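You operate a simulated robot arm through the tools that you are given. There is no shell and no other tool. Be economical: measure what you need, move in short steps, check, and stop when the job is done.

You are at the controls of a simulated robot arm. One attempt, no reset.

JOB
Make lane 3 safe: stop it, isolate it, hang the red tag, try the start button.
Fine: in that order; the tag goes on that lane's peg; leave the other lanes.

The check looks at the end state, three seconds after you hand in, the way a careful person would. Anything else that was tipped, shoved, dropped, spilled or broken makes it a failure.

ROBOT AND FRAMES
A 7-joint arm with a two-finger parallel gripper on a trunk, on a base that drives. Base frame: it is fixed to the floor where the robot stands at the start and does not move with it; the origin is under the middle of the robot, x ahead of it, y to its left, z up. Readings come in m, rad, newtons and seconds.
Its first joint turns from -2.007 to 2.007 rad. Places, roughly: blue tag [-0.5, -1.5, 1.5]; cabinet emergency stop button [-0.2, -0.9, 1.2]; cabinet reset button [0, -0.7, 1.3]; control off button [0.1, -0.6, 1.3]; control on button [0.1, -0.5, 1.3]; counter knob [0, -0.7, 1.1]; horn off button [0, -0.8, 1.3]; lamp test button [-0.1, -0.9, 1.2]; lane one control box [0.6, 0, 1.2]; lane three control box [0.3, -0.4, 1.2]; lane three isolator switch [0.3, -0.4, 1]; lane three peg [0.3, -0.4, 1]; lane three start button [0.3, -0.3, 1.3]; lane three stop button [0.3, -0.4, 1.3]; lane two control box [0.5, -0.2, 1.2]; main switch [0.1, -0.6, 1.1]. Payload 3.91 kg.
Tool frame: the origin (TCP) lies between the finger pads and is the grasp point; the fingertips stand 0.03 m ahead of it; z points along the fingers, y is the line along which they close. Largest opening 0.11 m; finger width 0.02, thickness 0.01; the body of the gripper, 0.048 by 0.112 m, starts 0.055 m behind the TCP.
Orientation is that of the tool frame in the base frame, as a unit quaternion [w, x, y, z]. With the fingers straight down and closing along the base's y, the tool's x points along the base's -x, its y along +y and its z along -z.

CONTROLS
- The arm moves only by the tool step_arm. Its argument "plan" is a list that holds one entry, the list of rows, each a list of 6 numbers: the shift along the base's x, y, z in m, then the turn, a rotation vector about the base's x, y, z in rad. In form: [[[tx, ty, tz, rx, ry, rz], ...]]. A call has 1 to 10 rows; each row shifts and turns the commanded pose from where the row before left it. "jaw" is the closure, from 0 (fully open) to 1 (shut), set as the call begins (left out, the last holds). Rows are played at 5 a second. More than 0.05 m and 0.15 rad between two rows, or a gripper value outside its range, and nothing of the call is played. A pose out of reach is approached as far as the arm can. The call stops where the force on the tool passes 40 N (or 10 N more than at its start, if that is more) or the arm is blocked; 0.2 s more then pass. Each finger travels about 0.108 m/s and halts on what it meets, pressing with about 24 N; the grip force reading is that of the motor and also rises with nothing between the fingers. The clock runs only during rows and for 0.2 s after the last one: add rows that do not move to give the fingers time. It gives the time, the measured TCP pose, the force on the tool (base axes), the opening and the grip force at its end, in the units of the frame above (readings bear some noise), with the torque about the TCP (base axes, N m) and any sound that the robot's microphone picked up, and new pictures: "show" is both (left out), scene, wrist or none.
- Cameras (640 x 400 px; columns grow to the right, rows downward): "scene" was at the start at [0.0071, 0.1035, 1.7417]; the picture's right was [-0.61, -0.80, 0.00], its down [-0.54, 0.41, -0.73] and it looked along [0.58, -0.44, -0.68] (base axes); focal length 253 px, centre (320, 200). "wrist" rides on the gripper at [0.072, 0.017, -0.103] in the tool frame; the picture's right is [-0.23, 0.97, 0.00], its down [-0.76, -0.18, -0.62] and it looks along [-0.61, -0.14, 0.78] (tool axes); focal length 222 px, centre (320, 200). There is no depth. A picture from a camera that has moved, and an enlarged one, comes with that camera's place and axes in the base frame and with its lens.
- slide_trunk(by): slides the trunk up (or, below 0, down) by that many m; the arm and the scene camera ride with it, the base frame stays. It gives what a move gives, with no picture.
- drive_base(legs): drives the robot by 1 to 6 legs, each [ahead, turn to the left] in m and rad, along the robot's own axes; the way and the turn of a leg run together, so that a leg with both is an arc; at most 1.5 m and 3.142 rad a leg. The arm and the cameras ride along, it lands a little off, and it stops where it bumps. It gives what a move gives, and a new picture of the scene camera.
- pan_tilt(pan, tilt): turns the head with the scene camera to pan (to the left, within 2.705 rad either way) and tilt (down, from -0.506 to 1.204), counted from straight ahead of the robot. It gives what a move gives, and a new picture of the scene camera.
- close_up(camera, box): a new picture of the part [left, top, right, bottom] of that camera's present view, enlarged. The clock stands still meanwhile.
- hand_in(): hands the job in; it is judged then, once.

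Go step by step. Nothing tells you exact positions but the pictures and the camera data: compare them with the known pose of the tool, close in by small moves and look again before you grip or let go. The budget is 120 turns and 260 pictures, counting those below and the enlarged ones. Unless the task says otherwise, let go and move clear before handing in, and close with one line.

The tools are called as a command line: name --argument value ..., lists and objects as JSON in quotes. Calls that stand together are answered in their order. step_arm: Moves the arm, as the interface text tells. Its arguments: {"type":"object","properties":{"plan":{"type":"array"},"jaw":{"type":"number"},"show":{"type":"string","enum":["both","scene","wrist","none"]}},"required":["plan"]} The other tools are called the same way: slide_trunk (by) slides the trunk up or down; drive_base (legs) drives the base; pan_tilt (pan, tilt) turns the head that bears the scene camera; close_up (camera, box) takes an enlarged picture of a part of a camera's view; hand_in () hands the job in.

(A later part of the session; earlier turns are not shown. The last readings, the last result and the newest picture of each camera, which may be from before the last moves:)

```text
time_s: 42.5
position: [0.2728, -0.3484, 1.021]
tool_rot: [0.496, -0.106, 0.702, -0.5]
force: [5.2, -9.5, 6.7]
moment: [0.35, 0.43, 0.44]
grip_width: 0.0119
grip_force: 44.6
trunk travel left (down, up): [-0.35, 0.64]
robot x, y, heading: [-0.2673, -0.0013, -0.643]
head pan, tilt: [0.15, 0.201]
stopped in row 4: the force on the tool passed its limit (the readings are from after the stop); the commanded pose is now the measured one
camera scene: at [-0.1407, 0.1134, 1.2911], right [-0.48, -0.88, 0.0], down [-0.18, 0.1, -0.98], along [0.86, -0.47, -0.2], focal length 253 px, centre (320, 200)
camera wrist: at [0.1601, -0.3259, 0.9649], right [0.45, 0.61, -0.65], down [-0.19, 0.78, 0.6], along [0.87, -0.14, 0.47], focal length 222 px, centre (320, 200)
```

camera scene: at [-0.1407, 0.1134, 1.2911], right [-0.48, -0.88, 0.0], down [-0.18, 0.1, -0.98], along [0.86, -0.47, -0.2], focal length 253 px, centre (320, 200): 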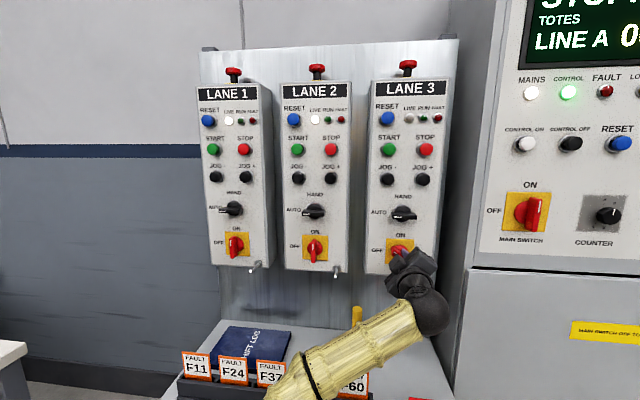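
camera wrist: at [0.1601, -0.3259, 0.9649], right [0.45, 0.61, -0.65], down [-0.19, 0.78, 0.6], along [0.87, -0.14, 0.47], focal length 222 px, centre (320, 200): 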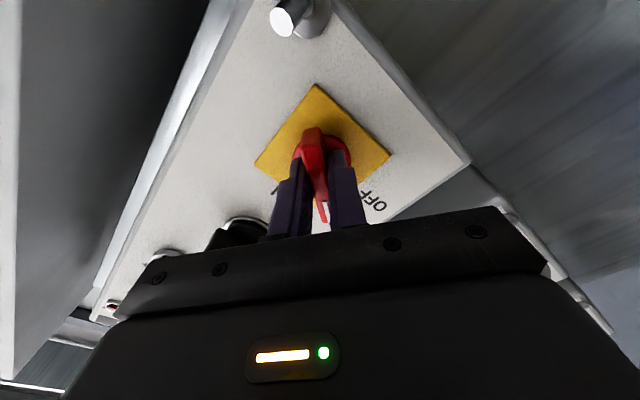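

About 0.95 rad turned; a small side load tripped the limit and is now relaxed. Continuing the turn gently.

step_arm --plan '[[[0.001, -0.001, 0, -0.08, 0.06, 0], [0, 0, 0, -0.08, 0.06, 0], [0, 0, 0, -0.08, 0.06, 0], [0, 0, 0, -0.08, 0.06, 0]]]'

```text
time_s: 43.5
position: [0.2733, -0.3489, 1.0213]
tool_rot: [0.385, -0.243, 0.667, -0.59]
force: [-3.1, -8.9, 9.3]
moment: [-0.34, -0.61, 0.85]
grip_width: 0.0121
grip_force: 45.1
trunk travel left (down, up): [-0.35, 0.64]
robot x, y, heading: [-0.2654, 0.0006, -0.653]
head pan, tilt: [0.15, 0.201]
camera scene: at [-0.1421, 0.1137, 1.2918], right [-0.48, -0.88, 0.0], down [-0.17, 0.1, -0.98], along [0.86, -0.47, -0.2], focal length 253 px, centre (320, 200)
camera wrist: at [0.149, -0.3406, 0.9896], right [0.26, 0.36, -0.9], down [-0.08, 0.93, 0.35], along [0.96, -0.02, 0.27], focal length 222 px, centre (320, 200)
```

scene: 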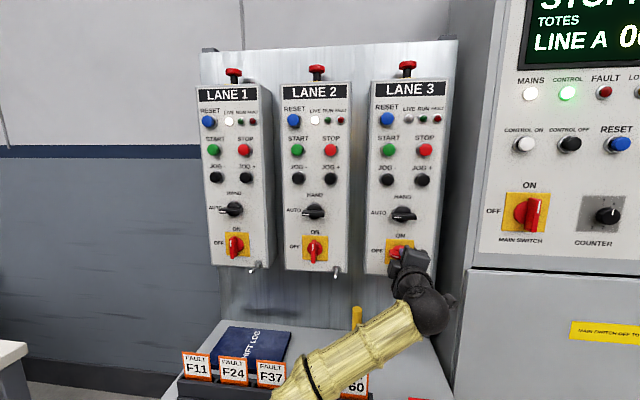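
wrist: 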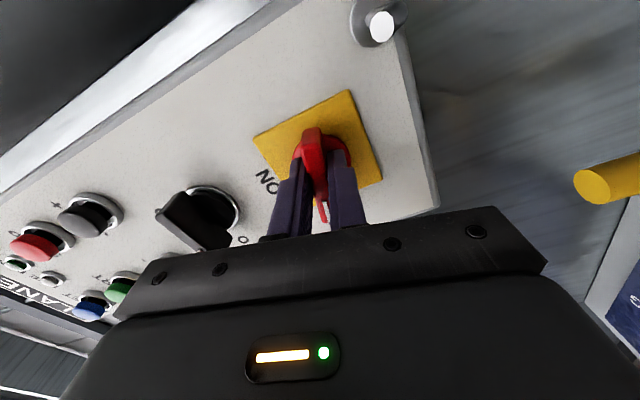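

About 1.35 rad turned. A last bit to the OFF stop.

step_arm --plan '[[[0, 0, 0, -0.07, 0.0525, 0], [0, 0, 0, -0.07, 0.0525, 0], [0, 0, 0, -0.05, 0.0375, 0]]]'

close_up --camera "wrist" --box '[220, 30, 440, 230]'

```text
time_s: 44.3
position: [0.275, -0.3492, 1.0233]
tool_rot: [0.313, -0.318, 0.634, -0.632]
force: [-0.6, -12.1, 16.1]
moment: [-0.39, -1.14, 0.49]
grip_width: 0.0118
grip_force: 45.6
trunk travel left (down, up): [-0.35, 0.64]
robot x, y, heading: [-0.2653, 0.0015, -0.645]
head pan, tilt: [0.15, 0.201]
camera scene: at [-0.1426, 0.1137, 1.2919], right [-0.48, -0.88, 0.0], down [-0.17, 0.1, -0.98], along [0.86, -0.47, -0.2], focal length 253 px, centre (320, 200)
camera wrist: at [0.1456, -0.3452, 1.0067], right [0.13, 0.18, -0.98], down [-0.04, 0.98, 0.18], along [0.99, 0.01, 0.13], focal length 222 px, centre (320, 200)
```

scene: 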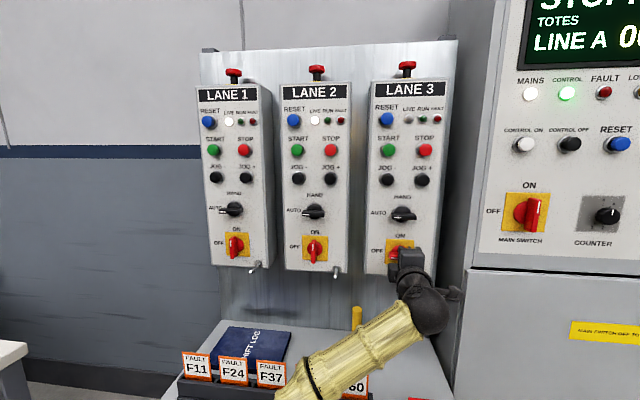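
wrist: 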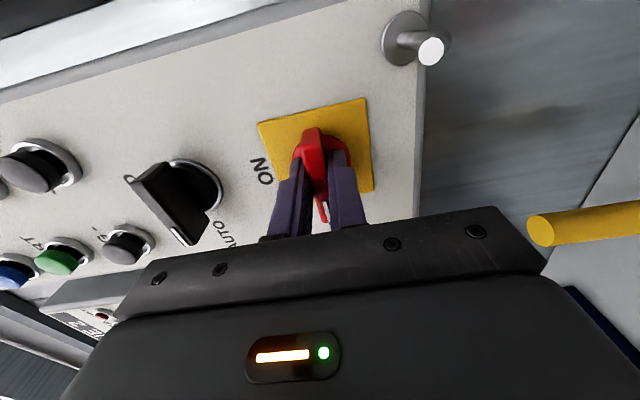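

```text
2.00 times, centred on (330, 130) of wrist
camera zoom: at [0.1456, -0.3452, 1.0067], right [0.13, 0.18, -0.98], down [-0.04, 0.98, 0.18], along [0.99, 0.01, 0.13], focal length 444 px, centre (300, 340)
```

zoom: 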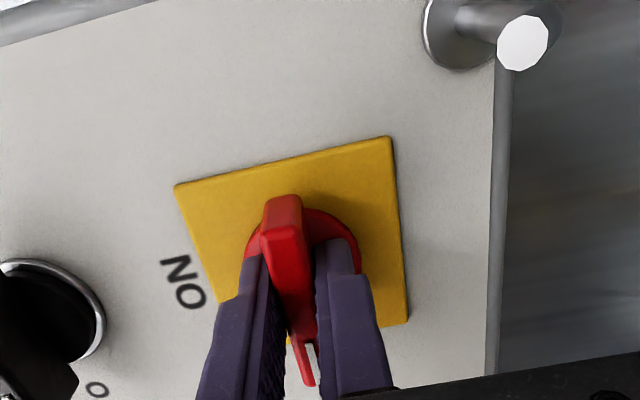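

The handle is essentially horizontal at OFF. A tiny bit extra, then release and back straight out.

step_arm --plan '[[[0, 0, 0, -0.048, 0.036, 0], [0, 0, 0, 0, 0, 0]]]' --show "none"

step_arm --plan '[[[0, 0, 0, 0, 0, 0], [0, 0, 0, 0, 0, 0], [-0.024, 0.018, 0, 0, 0, 0], [-0.032, 0.024, 0, 0, 0, 0], [-0.032, 0.024, 0, 0, 0, 0], [-0.032, 0.024, 0, 0, 0, 0]]]' --jaw 0.55

close_up --camera "scene" --box '[350, 80, 460, 300]'

```text
time_s: 44.9
position: [0.273, -0.3494, 1.0227]
tool_rot: [-0.295, 0.336, -0.623, 0.642]
force: [4.4, -14.5, 25.1]
moment: [0.43, -1.32, -0.32]
grip_width: 0.0125
grip_force: 45.4
trunk travel left (down, up): [-0.35, 0.64]
robot x, y, heading: [-0.2693, -0.0, -0.649]
head pan, tilt: [0.15, 0.201]
```

```text
time_s: 46.3
position: [0.1537, -0.2583, 1.0219]
tool_rot: [-0.294, 0.338, -0.624, 0.64]
force: [1.5, -1.2, -0.6]
moment: [-0.03, -0.02, 0.03]
grip_width: 0.0496
grip_force: 0.0
trunk travel left (down, up): [-0.35, 0.64]
robot x, y, heading: [-0.2648, -0.0015, -0.647]
head pan, tilt: [0.15, 0.201]
camera scene: at [-0.1408, 0.1142, 1.2915], right [-0.48, -0.88, 0.0], down [-0.18, 0.1, -0.98], along [0.86, -0.47, -0.2], focal length 253 px, centre (320, 200)
camera wrist: at [0.0251, -0.2549, 1.0101], right [0.09, 0.14, -0.99], down [-0.03, 0.99, 0.13], along [1.0, 0.02, 0.09], focal length 222 px, centre (320, 200)
```

scene: 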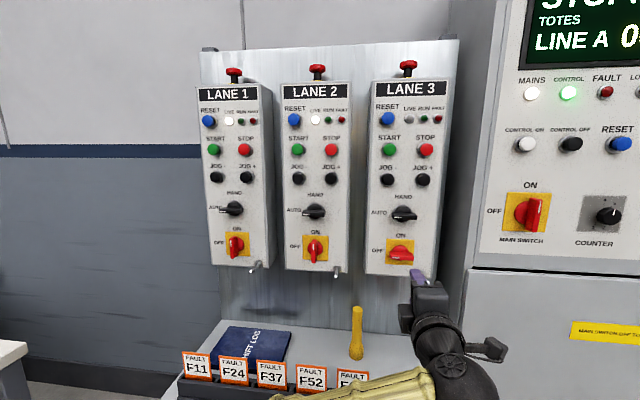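
wrist: 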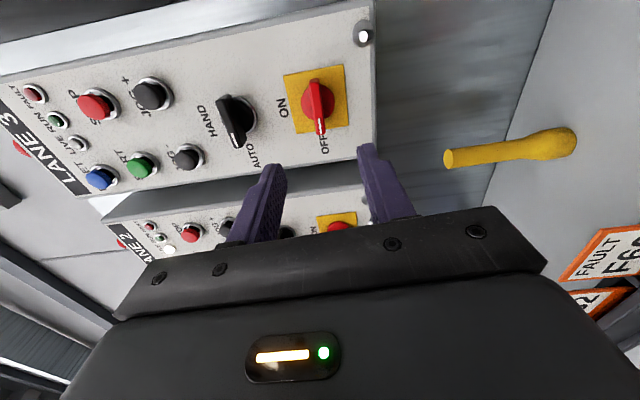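

```text
1.82 times, centred on (405, 190) of scene
camera zoom: at [-0.1408, 0.1142, 1.2915], right [-0.48, -0.88, 0.0], down [-0.18, 0.1, -0.98], along [0.86, -0.47, -0.2], focal length 460 px, centre (166, 218)
```

zoom: 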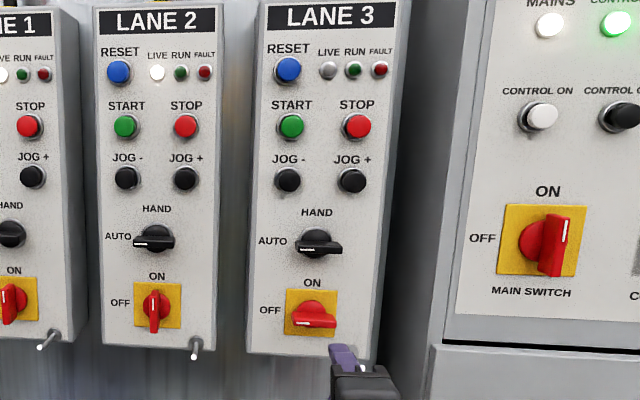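

Lane 3 isolated: handle at OFF, LIVE lamp dark. Now roll the tool back, raise the trunk and drive along the wall toward the tag board.

step_arm --plan '[[[0, 0, 0, 0.119, -0.0893, 0], [0, 0, 0, 0.119, -0.0893, 0], [0, 0, 0, 0.119, -0.0893, 0], [0, 0, 0, 0.119, -0.0893, 0], [0, 0, 0, 0.119, -0.0893, 0], [0, 0, 0, 0.119, -0.0893, 0], [0, 0, 0, 0.119, -0.0893, 0], [0, 0, 0, 0.119, -0.0893, 0], [0, 0, 0, 0.119, -0.0893, 0], [0, 0, 0, 0.119, -0.0893, 0]]]' --show "wrist"

slide_trunk --by 0.4

drive_base --legs '[[0, -1.571], [0.9, 0]]'

pan_tilt --pan 0.8 --tilt 0.4

```text
time_s: 48.5
position: [0.1553, -0.2576, 1.0205]
tool_rot: [0.654, 0.171, 0.687, -0.269]
force: [0.1, -0.1, 0.7]
moment: [-0.01, 0.05, 0.0]
grip_width: 0.0495
grip_force: 0.1
trunk travel left (down, up): [-0.35, 0.64]
robot x, y, heading: [-0.2685, -0.0007, -0.648]
head pan, tilt: [0.15, 0.201]
camera wrist: at [0.0738, -0.192, 0.9468], right [0.59, 0.8, 0.08], down [-0.54, 0.32, 0.78], along [0.6, -0.51, 0.62], focal length 222 px, centre (320, 200)
```

wrist: 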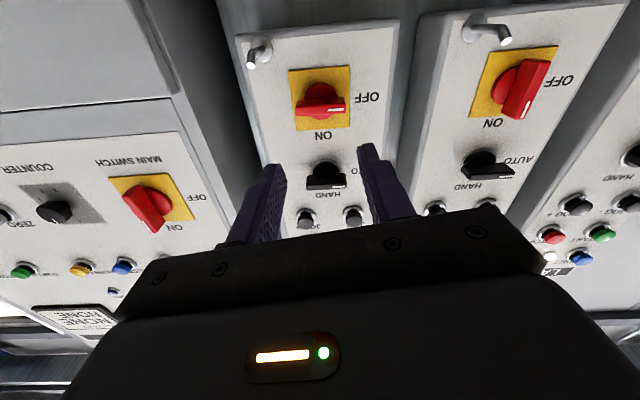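

```text
time_s: 52.4
position: [0.1554, -0.2583, 1.4206]
tool_rot: [0.653, 0.171, 0.687, -0.27]
force: [0.1, 0.2, -0.8]
moment: [0.01, 0.03, 0.01]
grip_width: 0.0498
grip_force: 0.1
trunk travel left (down, up): [-0.75, 0.24]
robot x, y, heading: [-0.2674, -0.0007, -0.649]
head pan, tilt: [0.15, 0.201]
```

```text
time_s: 60.9
position: [-1.0767, -1.1376, 1.4206]
tool_rot: [-0.268, -0.608, -0.362, 0.654]
force: [0.3, -0.1, -0.1]
moment: [-0.02, -0.01, 0.0]
grip_width: 0.0497
grip_force: 0.0
trunk travel left (down, up): [-0.75, 0.24]
robot x, y, heading: [-0.8144, -0.7169, -2.227]
head pan, tilt: [0.15, 0.201]
camera scene: at [-0.7022, -0.8424, 1.6915], right [-0.88, 0.48, 0.0], down [0.1, 0.17, -0.98], along [-0.47, -0.86, -0.2], focal length 253 px, centre (320, 200)
```

scene: 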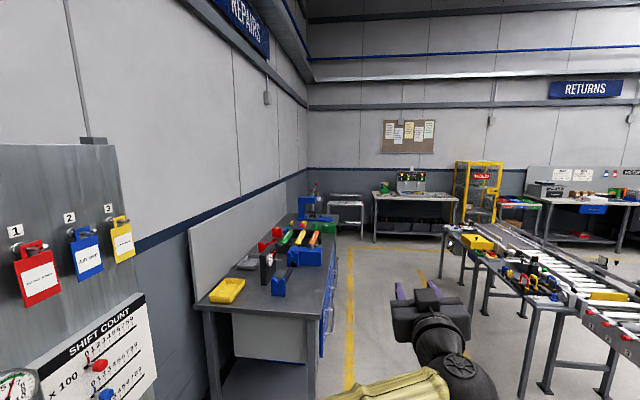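

```text
time_s: 62.0
position: [-1.0762, -1.137, 1.4199]
tool_rot: [-0.268, -0.608, -0.362, 0.654]
force: [0.1, 0.1, -0.2]
moment: [-0.02, 0.01, -0.01]
grip_width: 0.0495
grip_force: 0.0
trunk travel left (down, up): [-0.75, 0.24]
robot x, y, heading: [-0.8173, -0.7127, -2.227]
head pan, tilt: [0.799, 0.4]
camera scene: at [-0.6436, -0.8521, 1.673], right [-0.99, -0.14, 0.0], down [-0.06, 0.39, -0.92], along [0.13, -0.91, -0.39], focal length 253 px, centre (320, 200)
```

scene: 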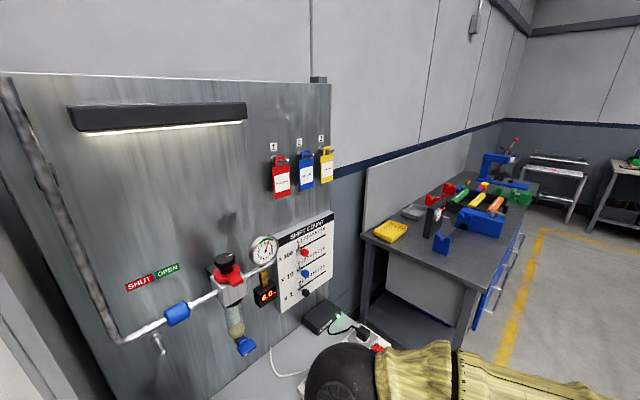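

The red tag's hook is at about (-0.46,-1.452,1.526), the leftmost of three (label "1"). Driving on 0.35 m and turning to face the board.

drive_base --legs '[[0.35, 0], [0, 1.578]]'

pan_tilt --pan 0.0 --tilt 0.3

close_up --camera "scene" --box '[260, 90, 420, 240]'

step_arm --plan '[[[0, 0, 0, 0, 0, 0]]]' --show "wrist"

```text
time_s: 68.1
position: [-0.609, -1.255, 1.4217]
tool_rot: [0.652, 0.175, 0.686, -0.273]
force: [0.3, -0.5, 0.0]
moment: [-0.03, -0.01, -0.02]
grip_width: 0.0493
grip_force: 0.0
trunk travel left (down, up): [-0.75, 0.24]
robot x, y, heading: [-1.0265, -0.9902, -0.661]
head pan, tilt: [0.799, 0.4]
camera scene: at [-0.8895, -0.821, 1.6729], right [0.14, -0.99, 0.0], down [-0.39, -0.05, -0.92], along [0.91, 0.13, -0.39], focal length 253 px, centre (320, 200)
```

scene: 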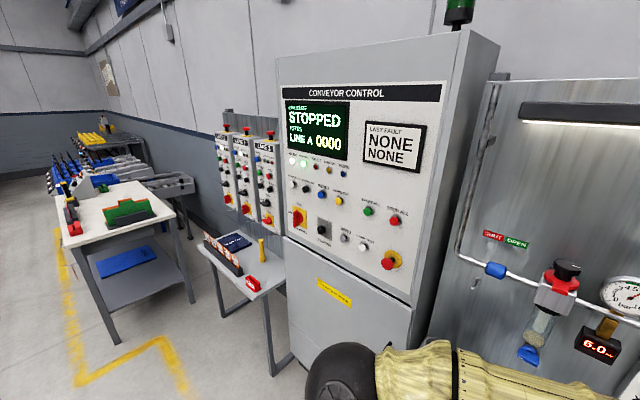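

```text
time_s: 69.2
position: [-0.6083, -1.2554, 1.4205]
tool_rot: [0.651, 0.175, 0.686, -0.274]
force: [-0.2, 0.8, 0.5]
moment: [-0.02, 0.02, 0.0]
grip_width: 0.0497
grip_force: 0.0
trunk travel left (down, up): [-0.75, 0.24]
robot x, y, heading: [-1.028, -0.9913, -0.664]
head pan, tilt: [0.0, 0.3]
camera scene: at [-0.9073, -0.8912, 1.6822], right [-0.61, -0.79, 0.0], down [-0.23, 0.18, -0.96], along [0.76, -0.58, -0.3], focal length 253 px, centre (320, 200)
```

scene: 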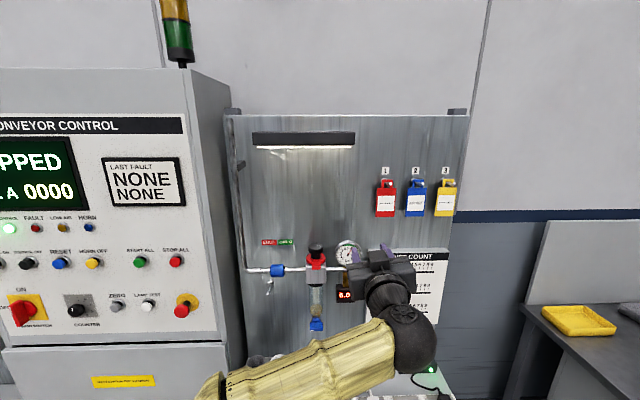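

```text
2.67 times, centred on (340, 165) of scene
camera zoom: at [-0.9073, -0.8912, 1.6822], right [-0.61, -0.79, 0.0], down [-0.23, 0.18, -0.96], along [0.76, -0.58, -0.3], focal length 674 px, centre (267, 293)
```

zoom: 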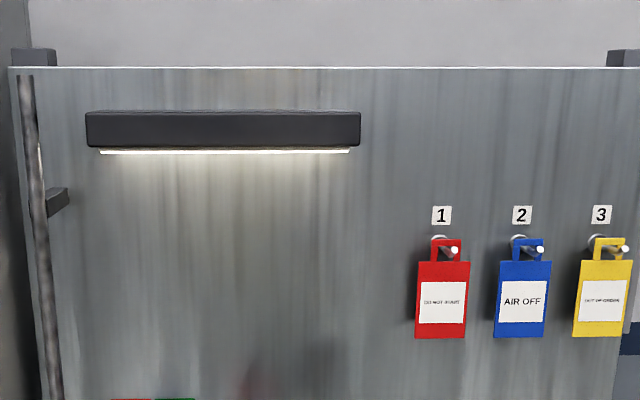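

```text
time_s: 69.6
position: [-0.6087, -1.2555, 1.42]
tool_rot: [0.652, 0.176, 0.685, -0.273]
force: [0.2, 0.1, -0.5]
moment: [-0.01, 0.02, -0.02]
grip_width: 0.0495
grip_force: 0.0
trunk travel left (down, up): [-0.75, 0.24]
robot x, y, heading: [-1.0269, -0.9904, -0.662]
head pan, tilt: [0.0, 0.3]
camera wrist: at [-0.6888, -1.1887, 1.3468], right [0.6, 0.79, 0.08], down [-0.53, 0.33, 0.78], along [0.59, -0.51, 0.62], focal length 222 px, centre (320, 200)
```

wrist: 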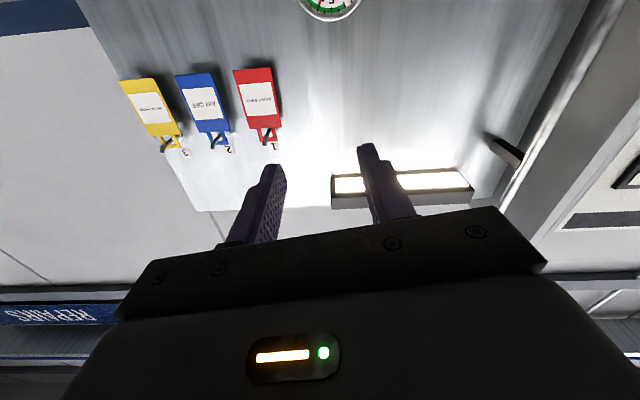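

The tags are flat plates with a square loop hung on upturned pegs. I plan to grip the red one by its two side edges from the front; first moving nearer, levelling the roll and looking again because depth estimates disagree (d 0.50–0.58).

step_arm --plan '[[[0.01, -0.034, 0.008, 0.04, -0.03, 0], [0.01, -0.034, 0.008, 0.04, -0.03, 0], [0.01, -0.034, 0.008, 0.035, -0.026, 0], [0.006, -0.033, 0.008, 0, 0, 0]]]' --jaw 0.2

close_up --camera "wrist" --box '[180, 0, 460, 200]'

close_up --camera "scene" --box '[340, 140, 480, 260]'

```text
time_s: 70.6
position: [-0.5732, -1.3923, 1.4523]
tool_rot: [0.669, 0.225, 0.671, -0.227]
force: [-0.1, 0.7, 0.1]
moment: [0.0, 0.0, -0.01]
grip_width: 0.0877
grip_force: 0.1
trunk travel left (down, up): [-0.75, 0.24]
robot x, y, heading: [-1.0258, -0.996, -0.656]
head pan, tilt: [0.0, 0.3]
camera scene: at [-0.9076, -0.8925, 1.6823], right [-0.61, -0.79, 0.0], down [-0.23, 0.18, -0.96], along [0.76, -0.58, -0.3], focal length 253 px, centre (320, 200)
camera wrist: at [-0.6475, -1.3167, 1.3796], right [0.59, 0.78, 0.22], down [-0.6, 0.24, 0.76], along [0.54, -0.58, 0.61], focal length 222 px, centre (320, 200)
```

scene: 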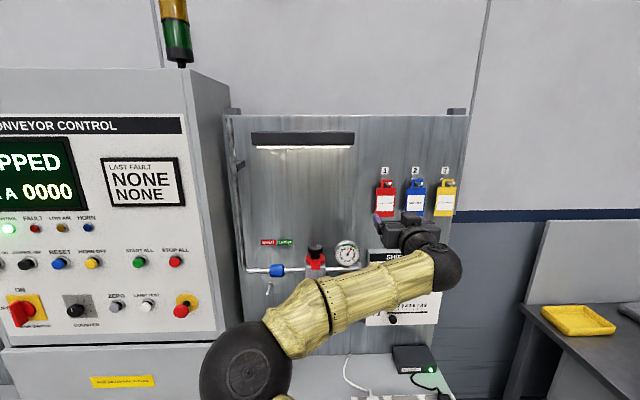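
wrist: 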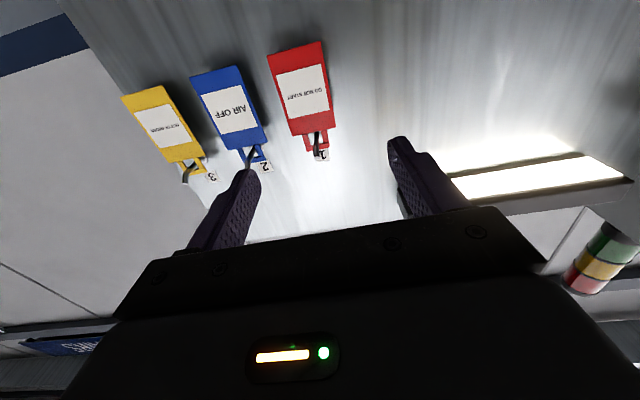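

```text
2.00 times, centred on (320, 100) of wrist
camera zoom: at [-0.6475, -1.3167, 1.3796], right [0.59, 0.78, 0.22], down [-0.6, 0.24, 0.76], along [0.54, -0.58, 0.61], focal length 444 px, centre (320, 400)
```

zoom: 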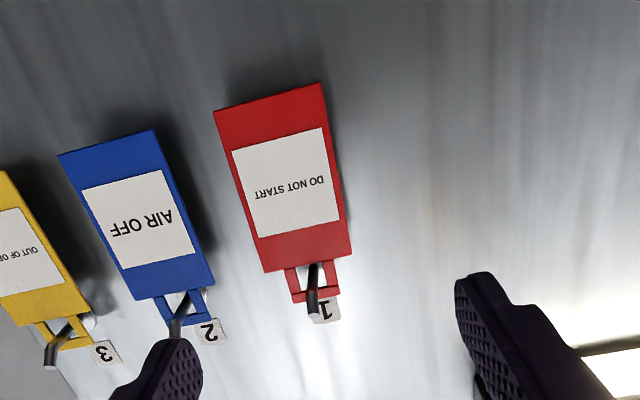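

```text
3.33 times, centred on (410, 200) of scene
camera zoom: at [-0.9076, -0.8925, 1.6823], right [-0.61, -0.79, 0.0], down [-0.23, 0.18, -0.96], along [0.76, -0.58, -0.3], focal length 843 px, centre (20, 200)
```

zoom: 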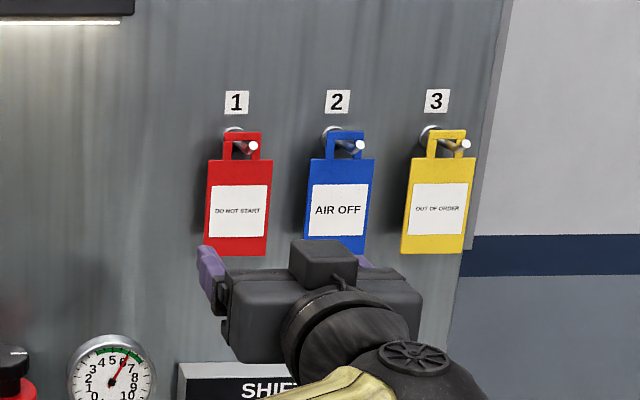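

Now consistent: the red plate is centred at about s=1.474, d=0.56, z=1.437, ~0.058 wide. Narrowing the opening to 75 mm and approaching to just short of the plate.

step_arm --plan '[[[-0.0096, -0.0128, -0.012, 0, 0, 0], [0.032, -0.024, 0, 0, 0, 0], [0.032, -0.024, 0, 0, 0, 0], [0.024, -0.018, 0, 0, 0, 0], [0, 0, 0, 0, 0, 0]]]' --jaw 0.32

close_up --camera "wrist" --box '[180, 0, 460, 200]'

close_up --camera "scene" --box '[340, 140, 480, 260]'

```text
time_s: 71.8
position: [-0.4943, -1.4695, 1.4406]
tool_rot: [0.669, 0.224, 0.671, -0.227]
force: [0.0, -0.1, 0.2]
moment: [0.01, 0.0, -0.02]
grip_width: 0.0749
grip_force: 0.1
trunk travel left (down, up): [-0.75, 0.24]
robot x, y, heading: [-1.0317, -0.991, -0.661]
head pan, tilt: [0.0, 0.3]
camera scene: at [-0.9077, -0.891, 1.6822], right [-0.61, -0.79, 0.0], down [-0.23, 0.18, -0.96], along [0.76, -0.58, -0.3], focal length 253 px, centre (320, 200)
camera wrist: at [-0.5687, -1.3937, 1.3686], right [0.59, 0.78, 0.22], down [-0.6, 0.24, 0.76], along [0.54, -0.58, 0.61], focal length 222 px, centre (320, 200)
```

scene: 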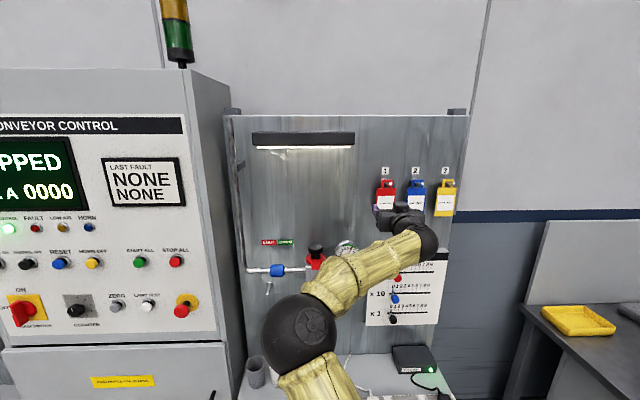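
wrist: 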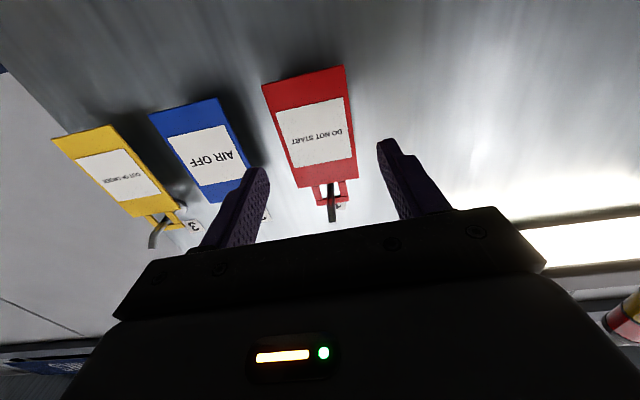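

```text
2.00 times, centred on (320, 100) of wrist
camera zoom: at [-0.5687, -1.3937, 1.3686], right [0.59, 0.78, 0.22], down [-0.6, 0.24, 0.76], along [0.54, -0.58, 0.61], focal length 444 px, centre (320, 400)
```

zoom: 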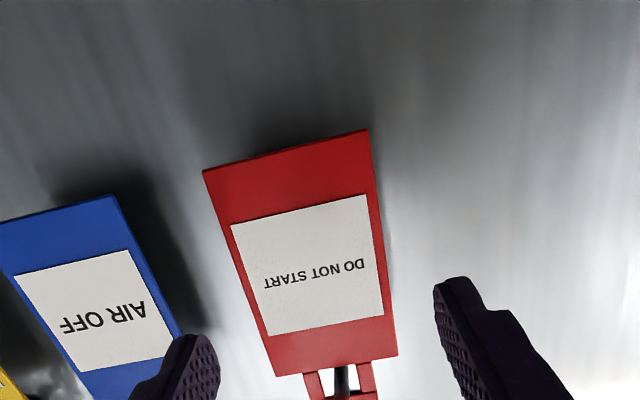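

```text
3.33 times, centred on (410, 200) of scene
camera zoom: at [-0.9077, -0.891, 1.6822], right [-0.61, -0.79, 0.0], down [-0.23, 0.18, -0.96], along [0.76, -0.58, -0.3], focal length 843 px, centre (20, 200)
```

zoom: 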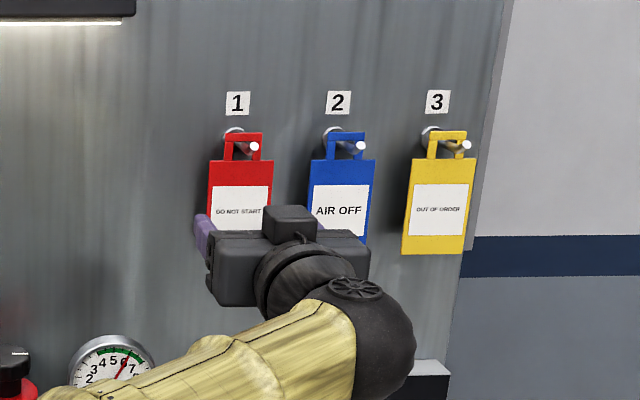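

The plate is at d≈0.562, s≈1.480, z 1.395–1.49. Shifting 8 mm right and advancing so the pads straddle its edges.

step_arm --plan '[[[-0.0048, -0.0064, 0, 0, 0, 0], [0.02, -0.015, 0, 0, 0, 0], [0.016, -0.012, 0, 0, 0, 0], [0.01, -0.0075, 0, 0, 0, 0], [0, 0, 0, 0, 0, 0]]]' --show "none"

close_up --camera "wrist" --box '[180, 50, 460, 250]'

close_up --camera "scene" --box '[360, 150, 450, 230]'

```text
time_s: 73.0
position: [-0.4514, -1.5096, 1.4414]
tool_rot: [0.669, 0.223, 0.672, -0.227]
force: [0.3, 0.2, 0.3]
moment: [-0.03, -0.02, 0.0]
grip_width: 0.075
grip_force: 0.0
trunk travel left (down, up): [-0.75, 0.24]
robot x, y, heading: [-1.0297, -0.9894, -0.657]
head pan, tilt: [0.0, 0.3]
```

```text
2.00 times, centred on (320, 150) of wrist
camera zoom: at [-0.5264, -1.4347, 1.3683], right [0.59, 0.78, 0.22], down [-0.6, 0.24, 0.76], along [0.54, -0.58, 0.61], focal length 444 px, centre (320, 300)
```

zoom: 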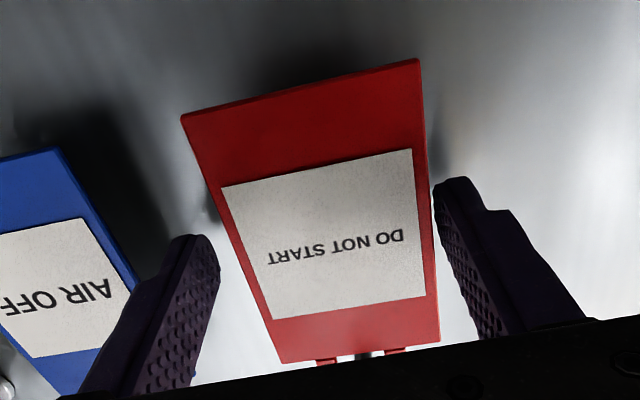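

```text
5.00 times, centred on (405, 190) of scene
camera zoom: at [-0.9075, -0.8912, 1.6822], right [-0.61, -0.79, 0.0], down [-0.23, 0.18, -0.96], along [0.76, -0.58, -0.3], focal length 1264 px, centre (-105, 250)
```

zoom: 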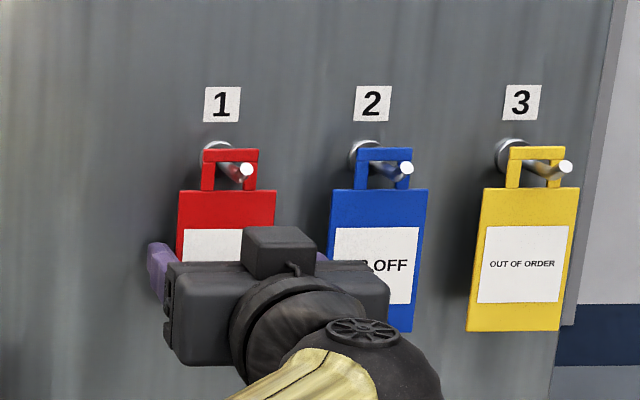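

The tag sits between the pads, centred, no contact. Going 8 mm deeper, then closing on its edges.

step_arm --plan '[[[0.0064, -0.0048, 0, 0, 0, 0], [0, 0, 0, 0, 0, 0]]]' --show "none"

step_arm --plan '[[[0, 0, 0, 0, 0, 0], [0, 0, 0, 0, 0, 0], [0, 0, 0, 0, 0, 0]]]' --jaw 0.7

close_up --camera "wrist" --box '[180, 50, 460, 250]'

```text
time_s: 73.6
position: [-0.446, -1.5147, 1.4405]
tool_rot: [0.669, 0.224, 0.672, -0.227]
force: [-0.2, 1.0, 0.9]
moment: [0.01, -0.01, 0.0]
grip_width: 0.0747
grip_force: 0.1
trunk travel left (down, up): [-0.75, 0.24]
robot x, y, heading: [-1.0312, -0.9953, -0.662]
head pan, tilt: [0.0, 0.3]
```

```text
time_s: 74.4
position: [-0.4469, -1.5147, 1.4406]
tool_rot: [0.669, 0.224, 0.671, -0.227]
force: [0.3, 0.2, 0.3]
moment: [0.01, -0.02, 0.03]
grip_width: 0.0592
grip_force: 23.8
trunk travel left (down, up): [-0.75, 0.24]
robot x, y, heading: [-1.0266, -0.9944, -0.662]
head pan, tilt: [0.0, 0.3]
camera scene: at [-0.9073, -0.8914, 1.6822], right [-0.61, -0.79, 0.0], down [-0.23, 0.18, -0.96], along [0.76, -0.58, -0.3], focal length 253 px, centre (320, 200)
camera wrist: at [-0.5205, -1.4397, 1.3682], right [0.59, 0.78, 0.22], down [-0.6, 0.24, 0.76], along [0.54, -0.58, 0.61], focal length 222 px, centre (320, 200)
```

scene: 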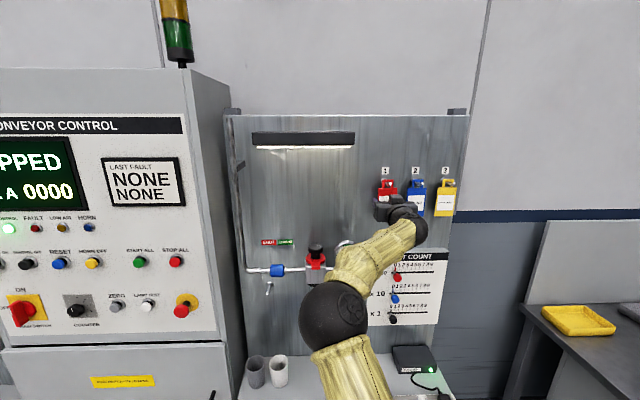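
wrist: 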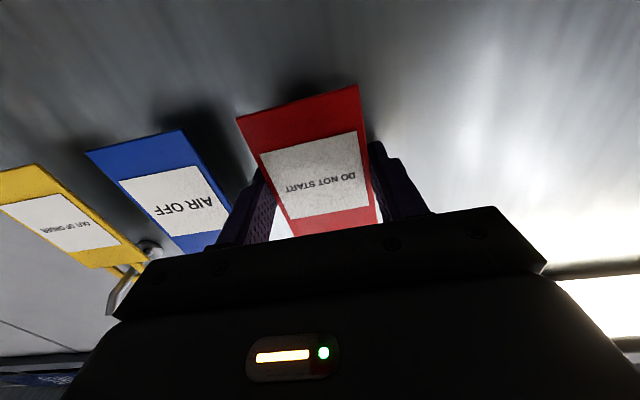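

```text
2.00 times, centred on (320, 150) of wrist
camera zoom: at [-0.5205, -1.4397, 1.3682], right [0.59, 0.78, 0.22], down [-0.6, 0.24, 0.76], along [0.54, -0.58, 0.61], focal length 444 px, centre (320, 300)
```

zoom: 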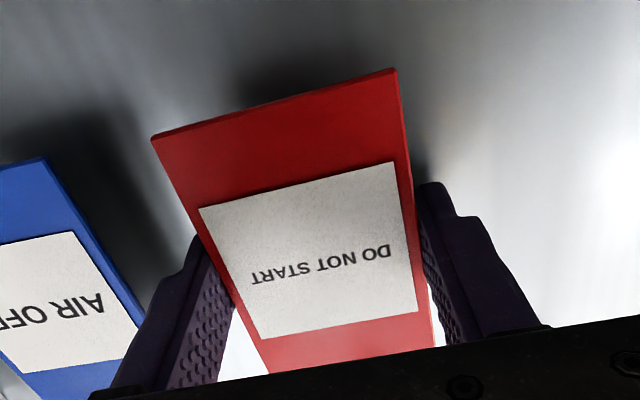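

The tag is held by its edges (59 mm, 24 N). The peg runs out ~5 cm then turns up ~1 cm, so I'll lift 6 mm, slide out, follow the upturn, then pull clear.

step_arm --plan '[[[0, 0, 0, 0, 0, 0], [0, 0, 0.006, 0, 0, 0], [-0.0096, 0.0072, 0, 0, 0, 0], [-0.0096, 0.0072, 0, 0, 0, 0], [-0.0056, 0.0042, 0.006, 0, 0, 0], [-0.0056, 0.0042, 0.006, 0, 0, 0]]]' --jaw 1

close_up --camera "scene" --box '[360, 150, 450, 230]'

```text
time_s: 75.8
position: [-0.4764, -1.4918, 1.4581]
tool_rot: [0.67, 0.224, 0.671, -0.226]
force: [-0.1, 0.3, -0.9]
moment: [-0.04, 0.02, -0.06]
grip_width: 0.0592
grip_force: 23.8
trunk travel left (down, up): [-0.75, 0.24]
robot x, y, heading: [-1.0299, -0.9917, -0.656]
head pan, tilt: [0.0, 0.3]
camera scene: at [-0.9078, -0.8911, 1.6822], right [-0.61, -0.79, 0.0], down [-0.23, 0.18, -0.96], along [0.76, -0.58, -0.3], focal length 253 px, centre (320, 200)
camera wrist: at [-0.5512, -1.4162, 1.387], right [0.59, 0.78, 0.22], down [-0.6, 0.24, 0.76], along [0.54, -0.58, 0.61], focal length 222 px, centre (320, 200)
```

scene: 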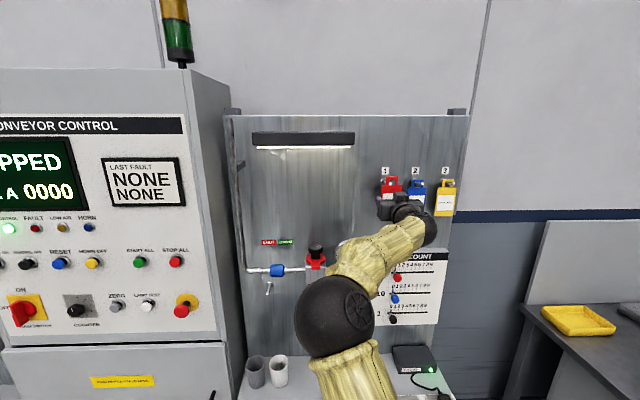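
wrist: 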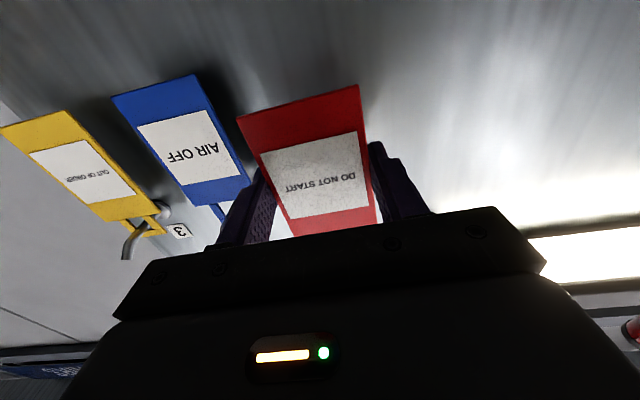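

```text
5.00 times, centred on (405, 190) of scene
camera zoom: at [-0.9078, -0.8911, 1.6822], right [-0.61, -0.79, 0.0], down [-0.23, 0.18, -0.96], along [0.76, -0.58, -0.3], focal length 1264 px, centre (-105, 250)
```

zoom: 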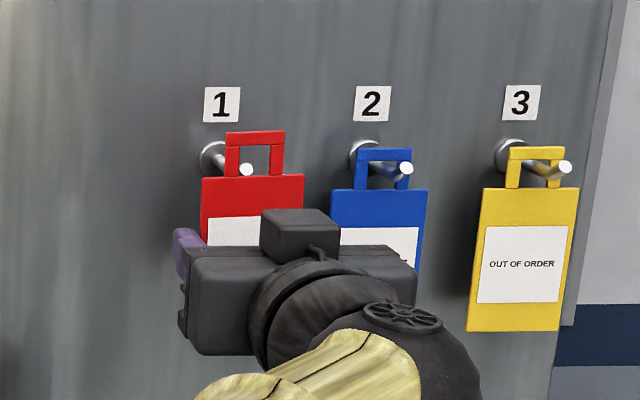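

The tag followed the peg; the tip sits at the lower-left of the loop. Nudging 4 mm left, 3 mm down, then pulling straight out.

step_arm --plan '[[[0.0024, 0.0032, -0.003, 0, 0, 0], [-0.008, 0.006, 0, 0, 0, 0], [-0.012, 0.009, 0, 0, 0, 0], [-0.024, 0.018, 0, 0, 0, 0]]]'

close_up --camera "scene" --box '[360, 150, 450, 230]'

```text
time_s: 76.8
position: [-0.5185, -1.454, 1.457]
tool_rot: [0.669, 0.224, 0.671, -0.227]
force: [-0.5, 0.5, -0.1]
moment: [0.01, 0.01, 0.03]
grip_width: 0.0589
grip_force: 23.6
trunk travel left (down, up): [-0.75, 0.24]
robot x, y, heading: [-1.0282, -0.9948, -0.66]
head pan, tilt: [0.0, 0.3]
camera scene: at [-0.9086, -0.8903, 1.6823], right [-0.61, -0.79, 0.0], down [-0.23, 0.18, -0.96], along [0.76, -0.59, -0.29], focal length 253 px, centre (320, 200)
camera wrist: at [-0.593, -1.3793, 1.3841], right [0.59, 0.78, 0.22], down [-0.6, 0.24, 0.76], along [0.54, -0.58, 0.61], focal length 222 px, centre (320, 200)
```

scene: 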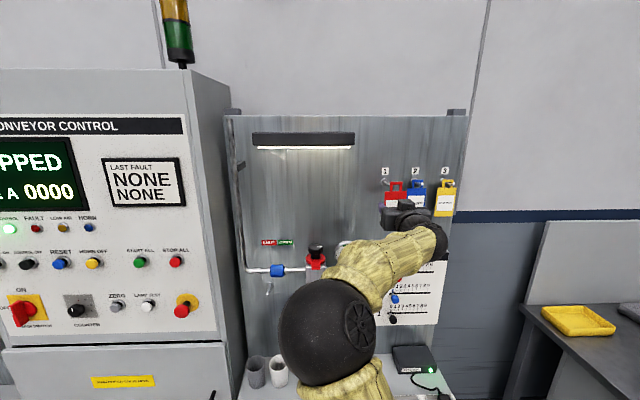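
wrist: 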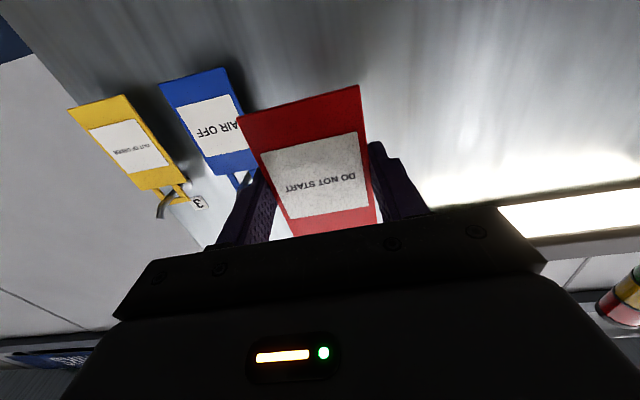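

```text
5.00 times, centred on (405, 190) of scene
camera zoom: at [-0.9086, -0.8903, 1.6823], right [-0.61, -0.79, 0.0], down [-0.23, 0.18, -0.96], along [0.76, -0.59, -0.29], focal length 1264 px, centre (-105, 250)
```

zoom: 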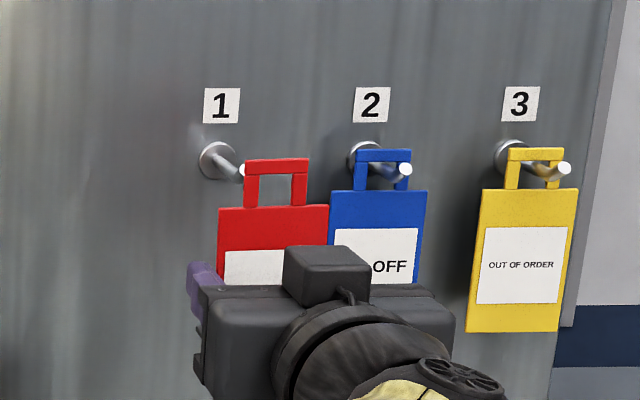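

The tag is free and held. Backing away from the board, then driving back along the wall to lane 3.

step_arm --plan '[[[-0.036, 0.027, 0, 0, 0, 0], [-0.036, 0.027, 0, 0, 0, 0], [-0.036, 0.027, 0, 0, 0, 0], [-0.036, 0.027, 0, 0, 0, 0]]]' --show "scene"

drive_base --legs '[[0, -1.56], [-1.25, 0], [0, 1.571]]'

```text
time_s: 77.8
position: [-0.6617, -1.3464, 1.4555]
tool_rot: [0.669, 0.224, 0.671, -0.227]
force: [-0.1, 0.1, -0.5]
moment: [0.01, 0.01, -0.04]
grip_width: 0.0589
grip_force: 24.1
trunk travel left (down, up): [-0.75, 0.24]
robot x, y, heading: [-1.0262, -0.9927, -0.659]
head pan, tilt: [0.0, 0.3]
camera scene: at [-0.9075, -0.8904, 1.6822], right [-0.61, -0.79, 0.0], down [-0.23, 0.18, -0.96], along [0.76, -0.58, -0.3], focal length 253 px, centre (320, 200)
```

scene: 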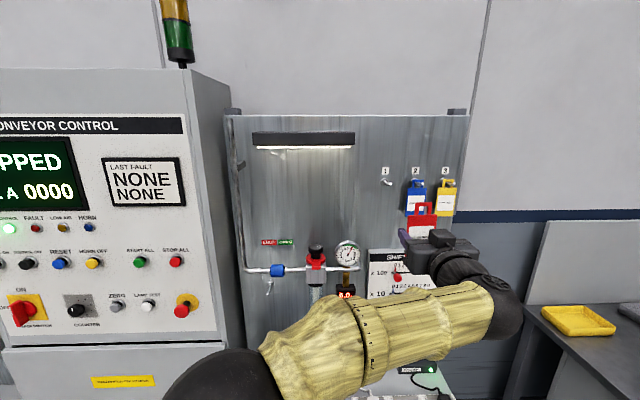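

```text
time_s: 91.7
position: [0.0935, -0.3486, 1.4558]
tool_rot: [0.669, 0.224, 0.671, -0.227]
force: [0.2, 0.1, -0.7]
moment: [0.04, -0.04, -0.02]
grip_width: 0.0589
grip_force: 23.9
trunk travel left (down, up): [-0.75, 0.24]
robot x, y, heading: [-0.2762, 0.0068, -0.656]
head pan, tilt: [0.0, 0.3]
camera scene: at [-0.1528, 0.1082, 1.6822], right [-0.61, -0.79, 0.0], down [-0.23, 0.18, -0.96], along [0.76, -0.58, -0.3], focal length 253 px, centre (320, 200)
```

scene: 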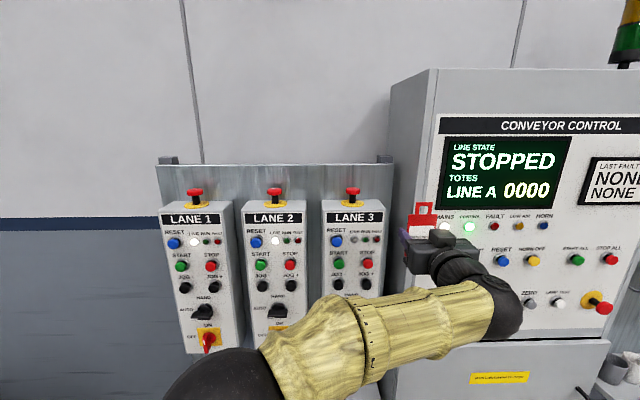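

Back in front of lane 3 with the tag. Lowering the trunk 0.40 m, shifting left 5 cm, and looking at the peg.

slide_trunk --by -0.4

step_arm --plan '[[[0.008, 0.01, -0.025, 0, 0, 0], [0.008, 0.01, -0.025, 0, 0, 0], [0.007, 0.01, -0.025, 0, 0, 0], [0.007, 0.01, -0.025, 0, 0, 0]]]'

pan_tilt --pan 0.1 --tilt 0.35

close_up --camera "scene" --box '[320, 160, 440, 280]'

```text
time_s: 95.5
position: [0.094, -0.3498, 1.0557]
tool_rot: [0.669, 0.224, 0.671, -0.226]
force: [-0.2, -0.6, -0.4]
moment: [0.01, 0.02, -0.03]
grip_width: 0.0588
grip_force: 24.1
trunk travel left (down, up): [-0.35, 0.64]
robot x, y, heading: [-0.2771, 0.0071, -0.657]
head pan, tilt: [0.0, 0.3]
```

```text
time_s: 96.5
position: [0.124, -0.3083, 0.9552]
tool_rot: [0.669, 0.224, 0.671, -0.227]
force: [-0.5, -0.9, -0.8]
moment: [0.0, 0.0, 0.03]
grip_width: 0.0589
grip_force: 23.8
trunk travel left (down, up): [-0.35, 0.64]
robot x, y, heading: [-0.2702, 0.0039, -0.656]
head pan, tilt: [0.0, 0.3]
camera scene: at [-0.153, 0.108, 1.2823], right [-0.61, -0.79, 0.0], down [-0.23, 0.18, -0.96], along [0.76, -0.58, -0.3], focal length 253 px, centre (320, 200)
camera wrist: at [0.049, -0.2326, 0.8831], right [0.59, 0.78, 0.22], down [-0.6, 0.24, 0.76], along [0.54, -0.58, 0.61], focal length 222 px, centre (320, 200)
```

scene: 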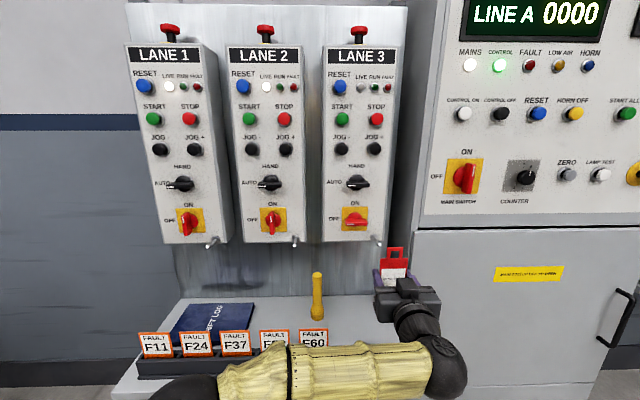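
wrist: 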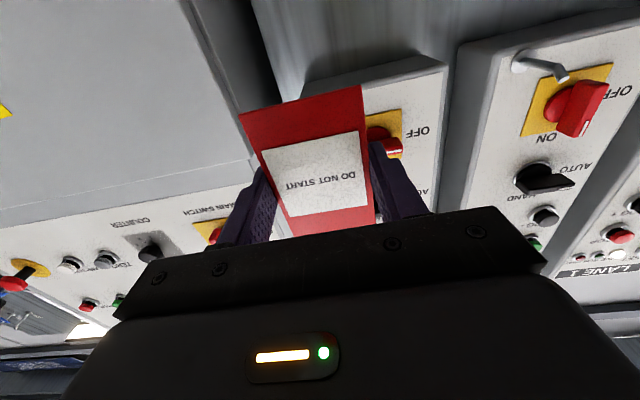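

```text
time_s: 97.2
position: [0.1235, -0.3085, 0.9546]
tool_rot: [0.669, 0.223, 0.672, -0.226]
force: [0.3, 0.6, 0.3]
moment: [-0.02, 0.0, -0.01]
grip_width: 0.0589
grip_force: 23.9
trunk travel left (down, up): [-0.35, 0.64]
robot x, y, heading: [-0.2717, 0.0043, -0.657]
head pan, tilt: [0.099, 0.351]
camera scene: at [-0.1478, 0.1159, 1.2775], right [-0.53, -0.85, 0.0], down [-0.29, 0.18, -0.94], along [0.8, -0.5, -0.34], focal length 253 px, centre (320, 200)
```

scene: 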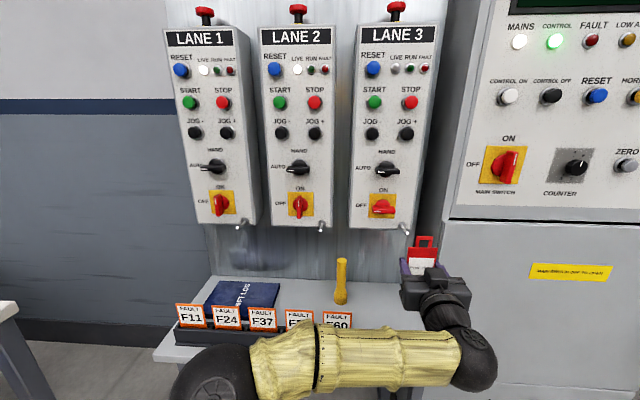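

```text
3.33 times, centred on (380, 220) of scene
camera zoom: at [-0.1478, 0.1159, 1.2775], right [-0.53, -0.85, 0.0], down [-0.29, 0.18, -0.94], along [0.8, -0.5, -0.34], focal length 843 px, centre (120, 133)
```

zoom: 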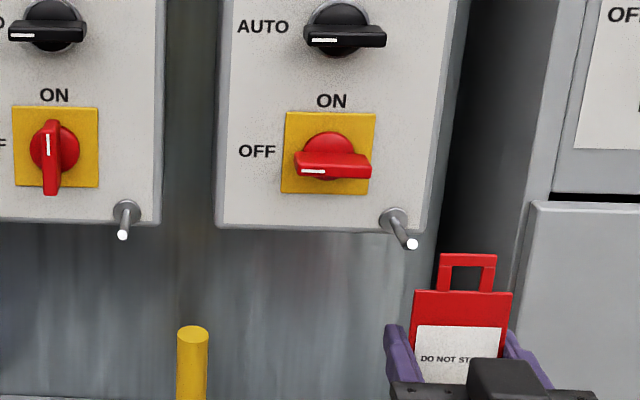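

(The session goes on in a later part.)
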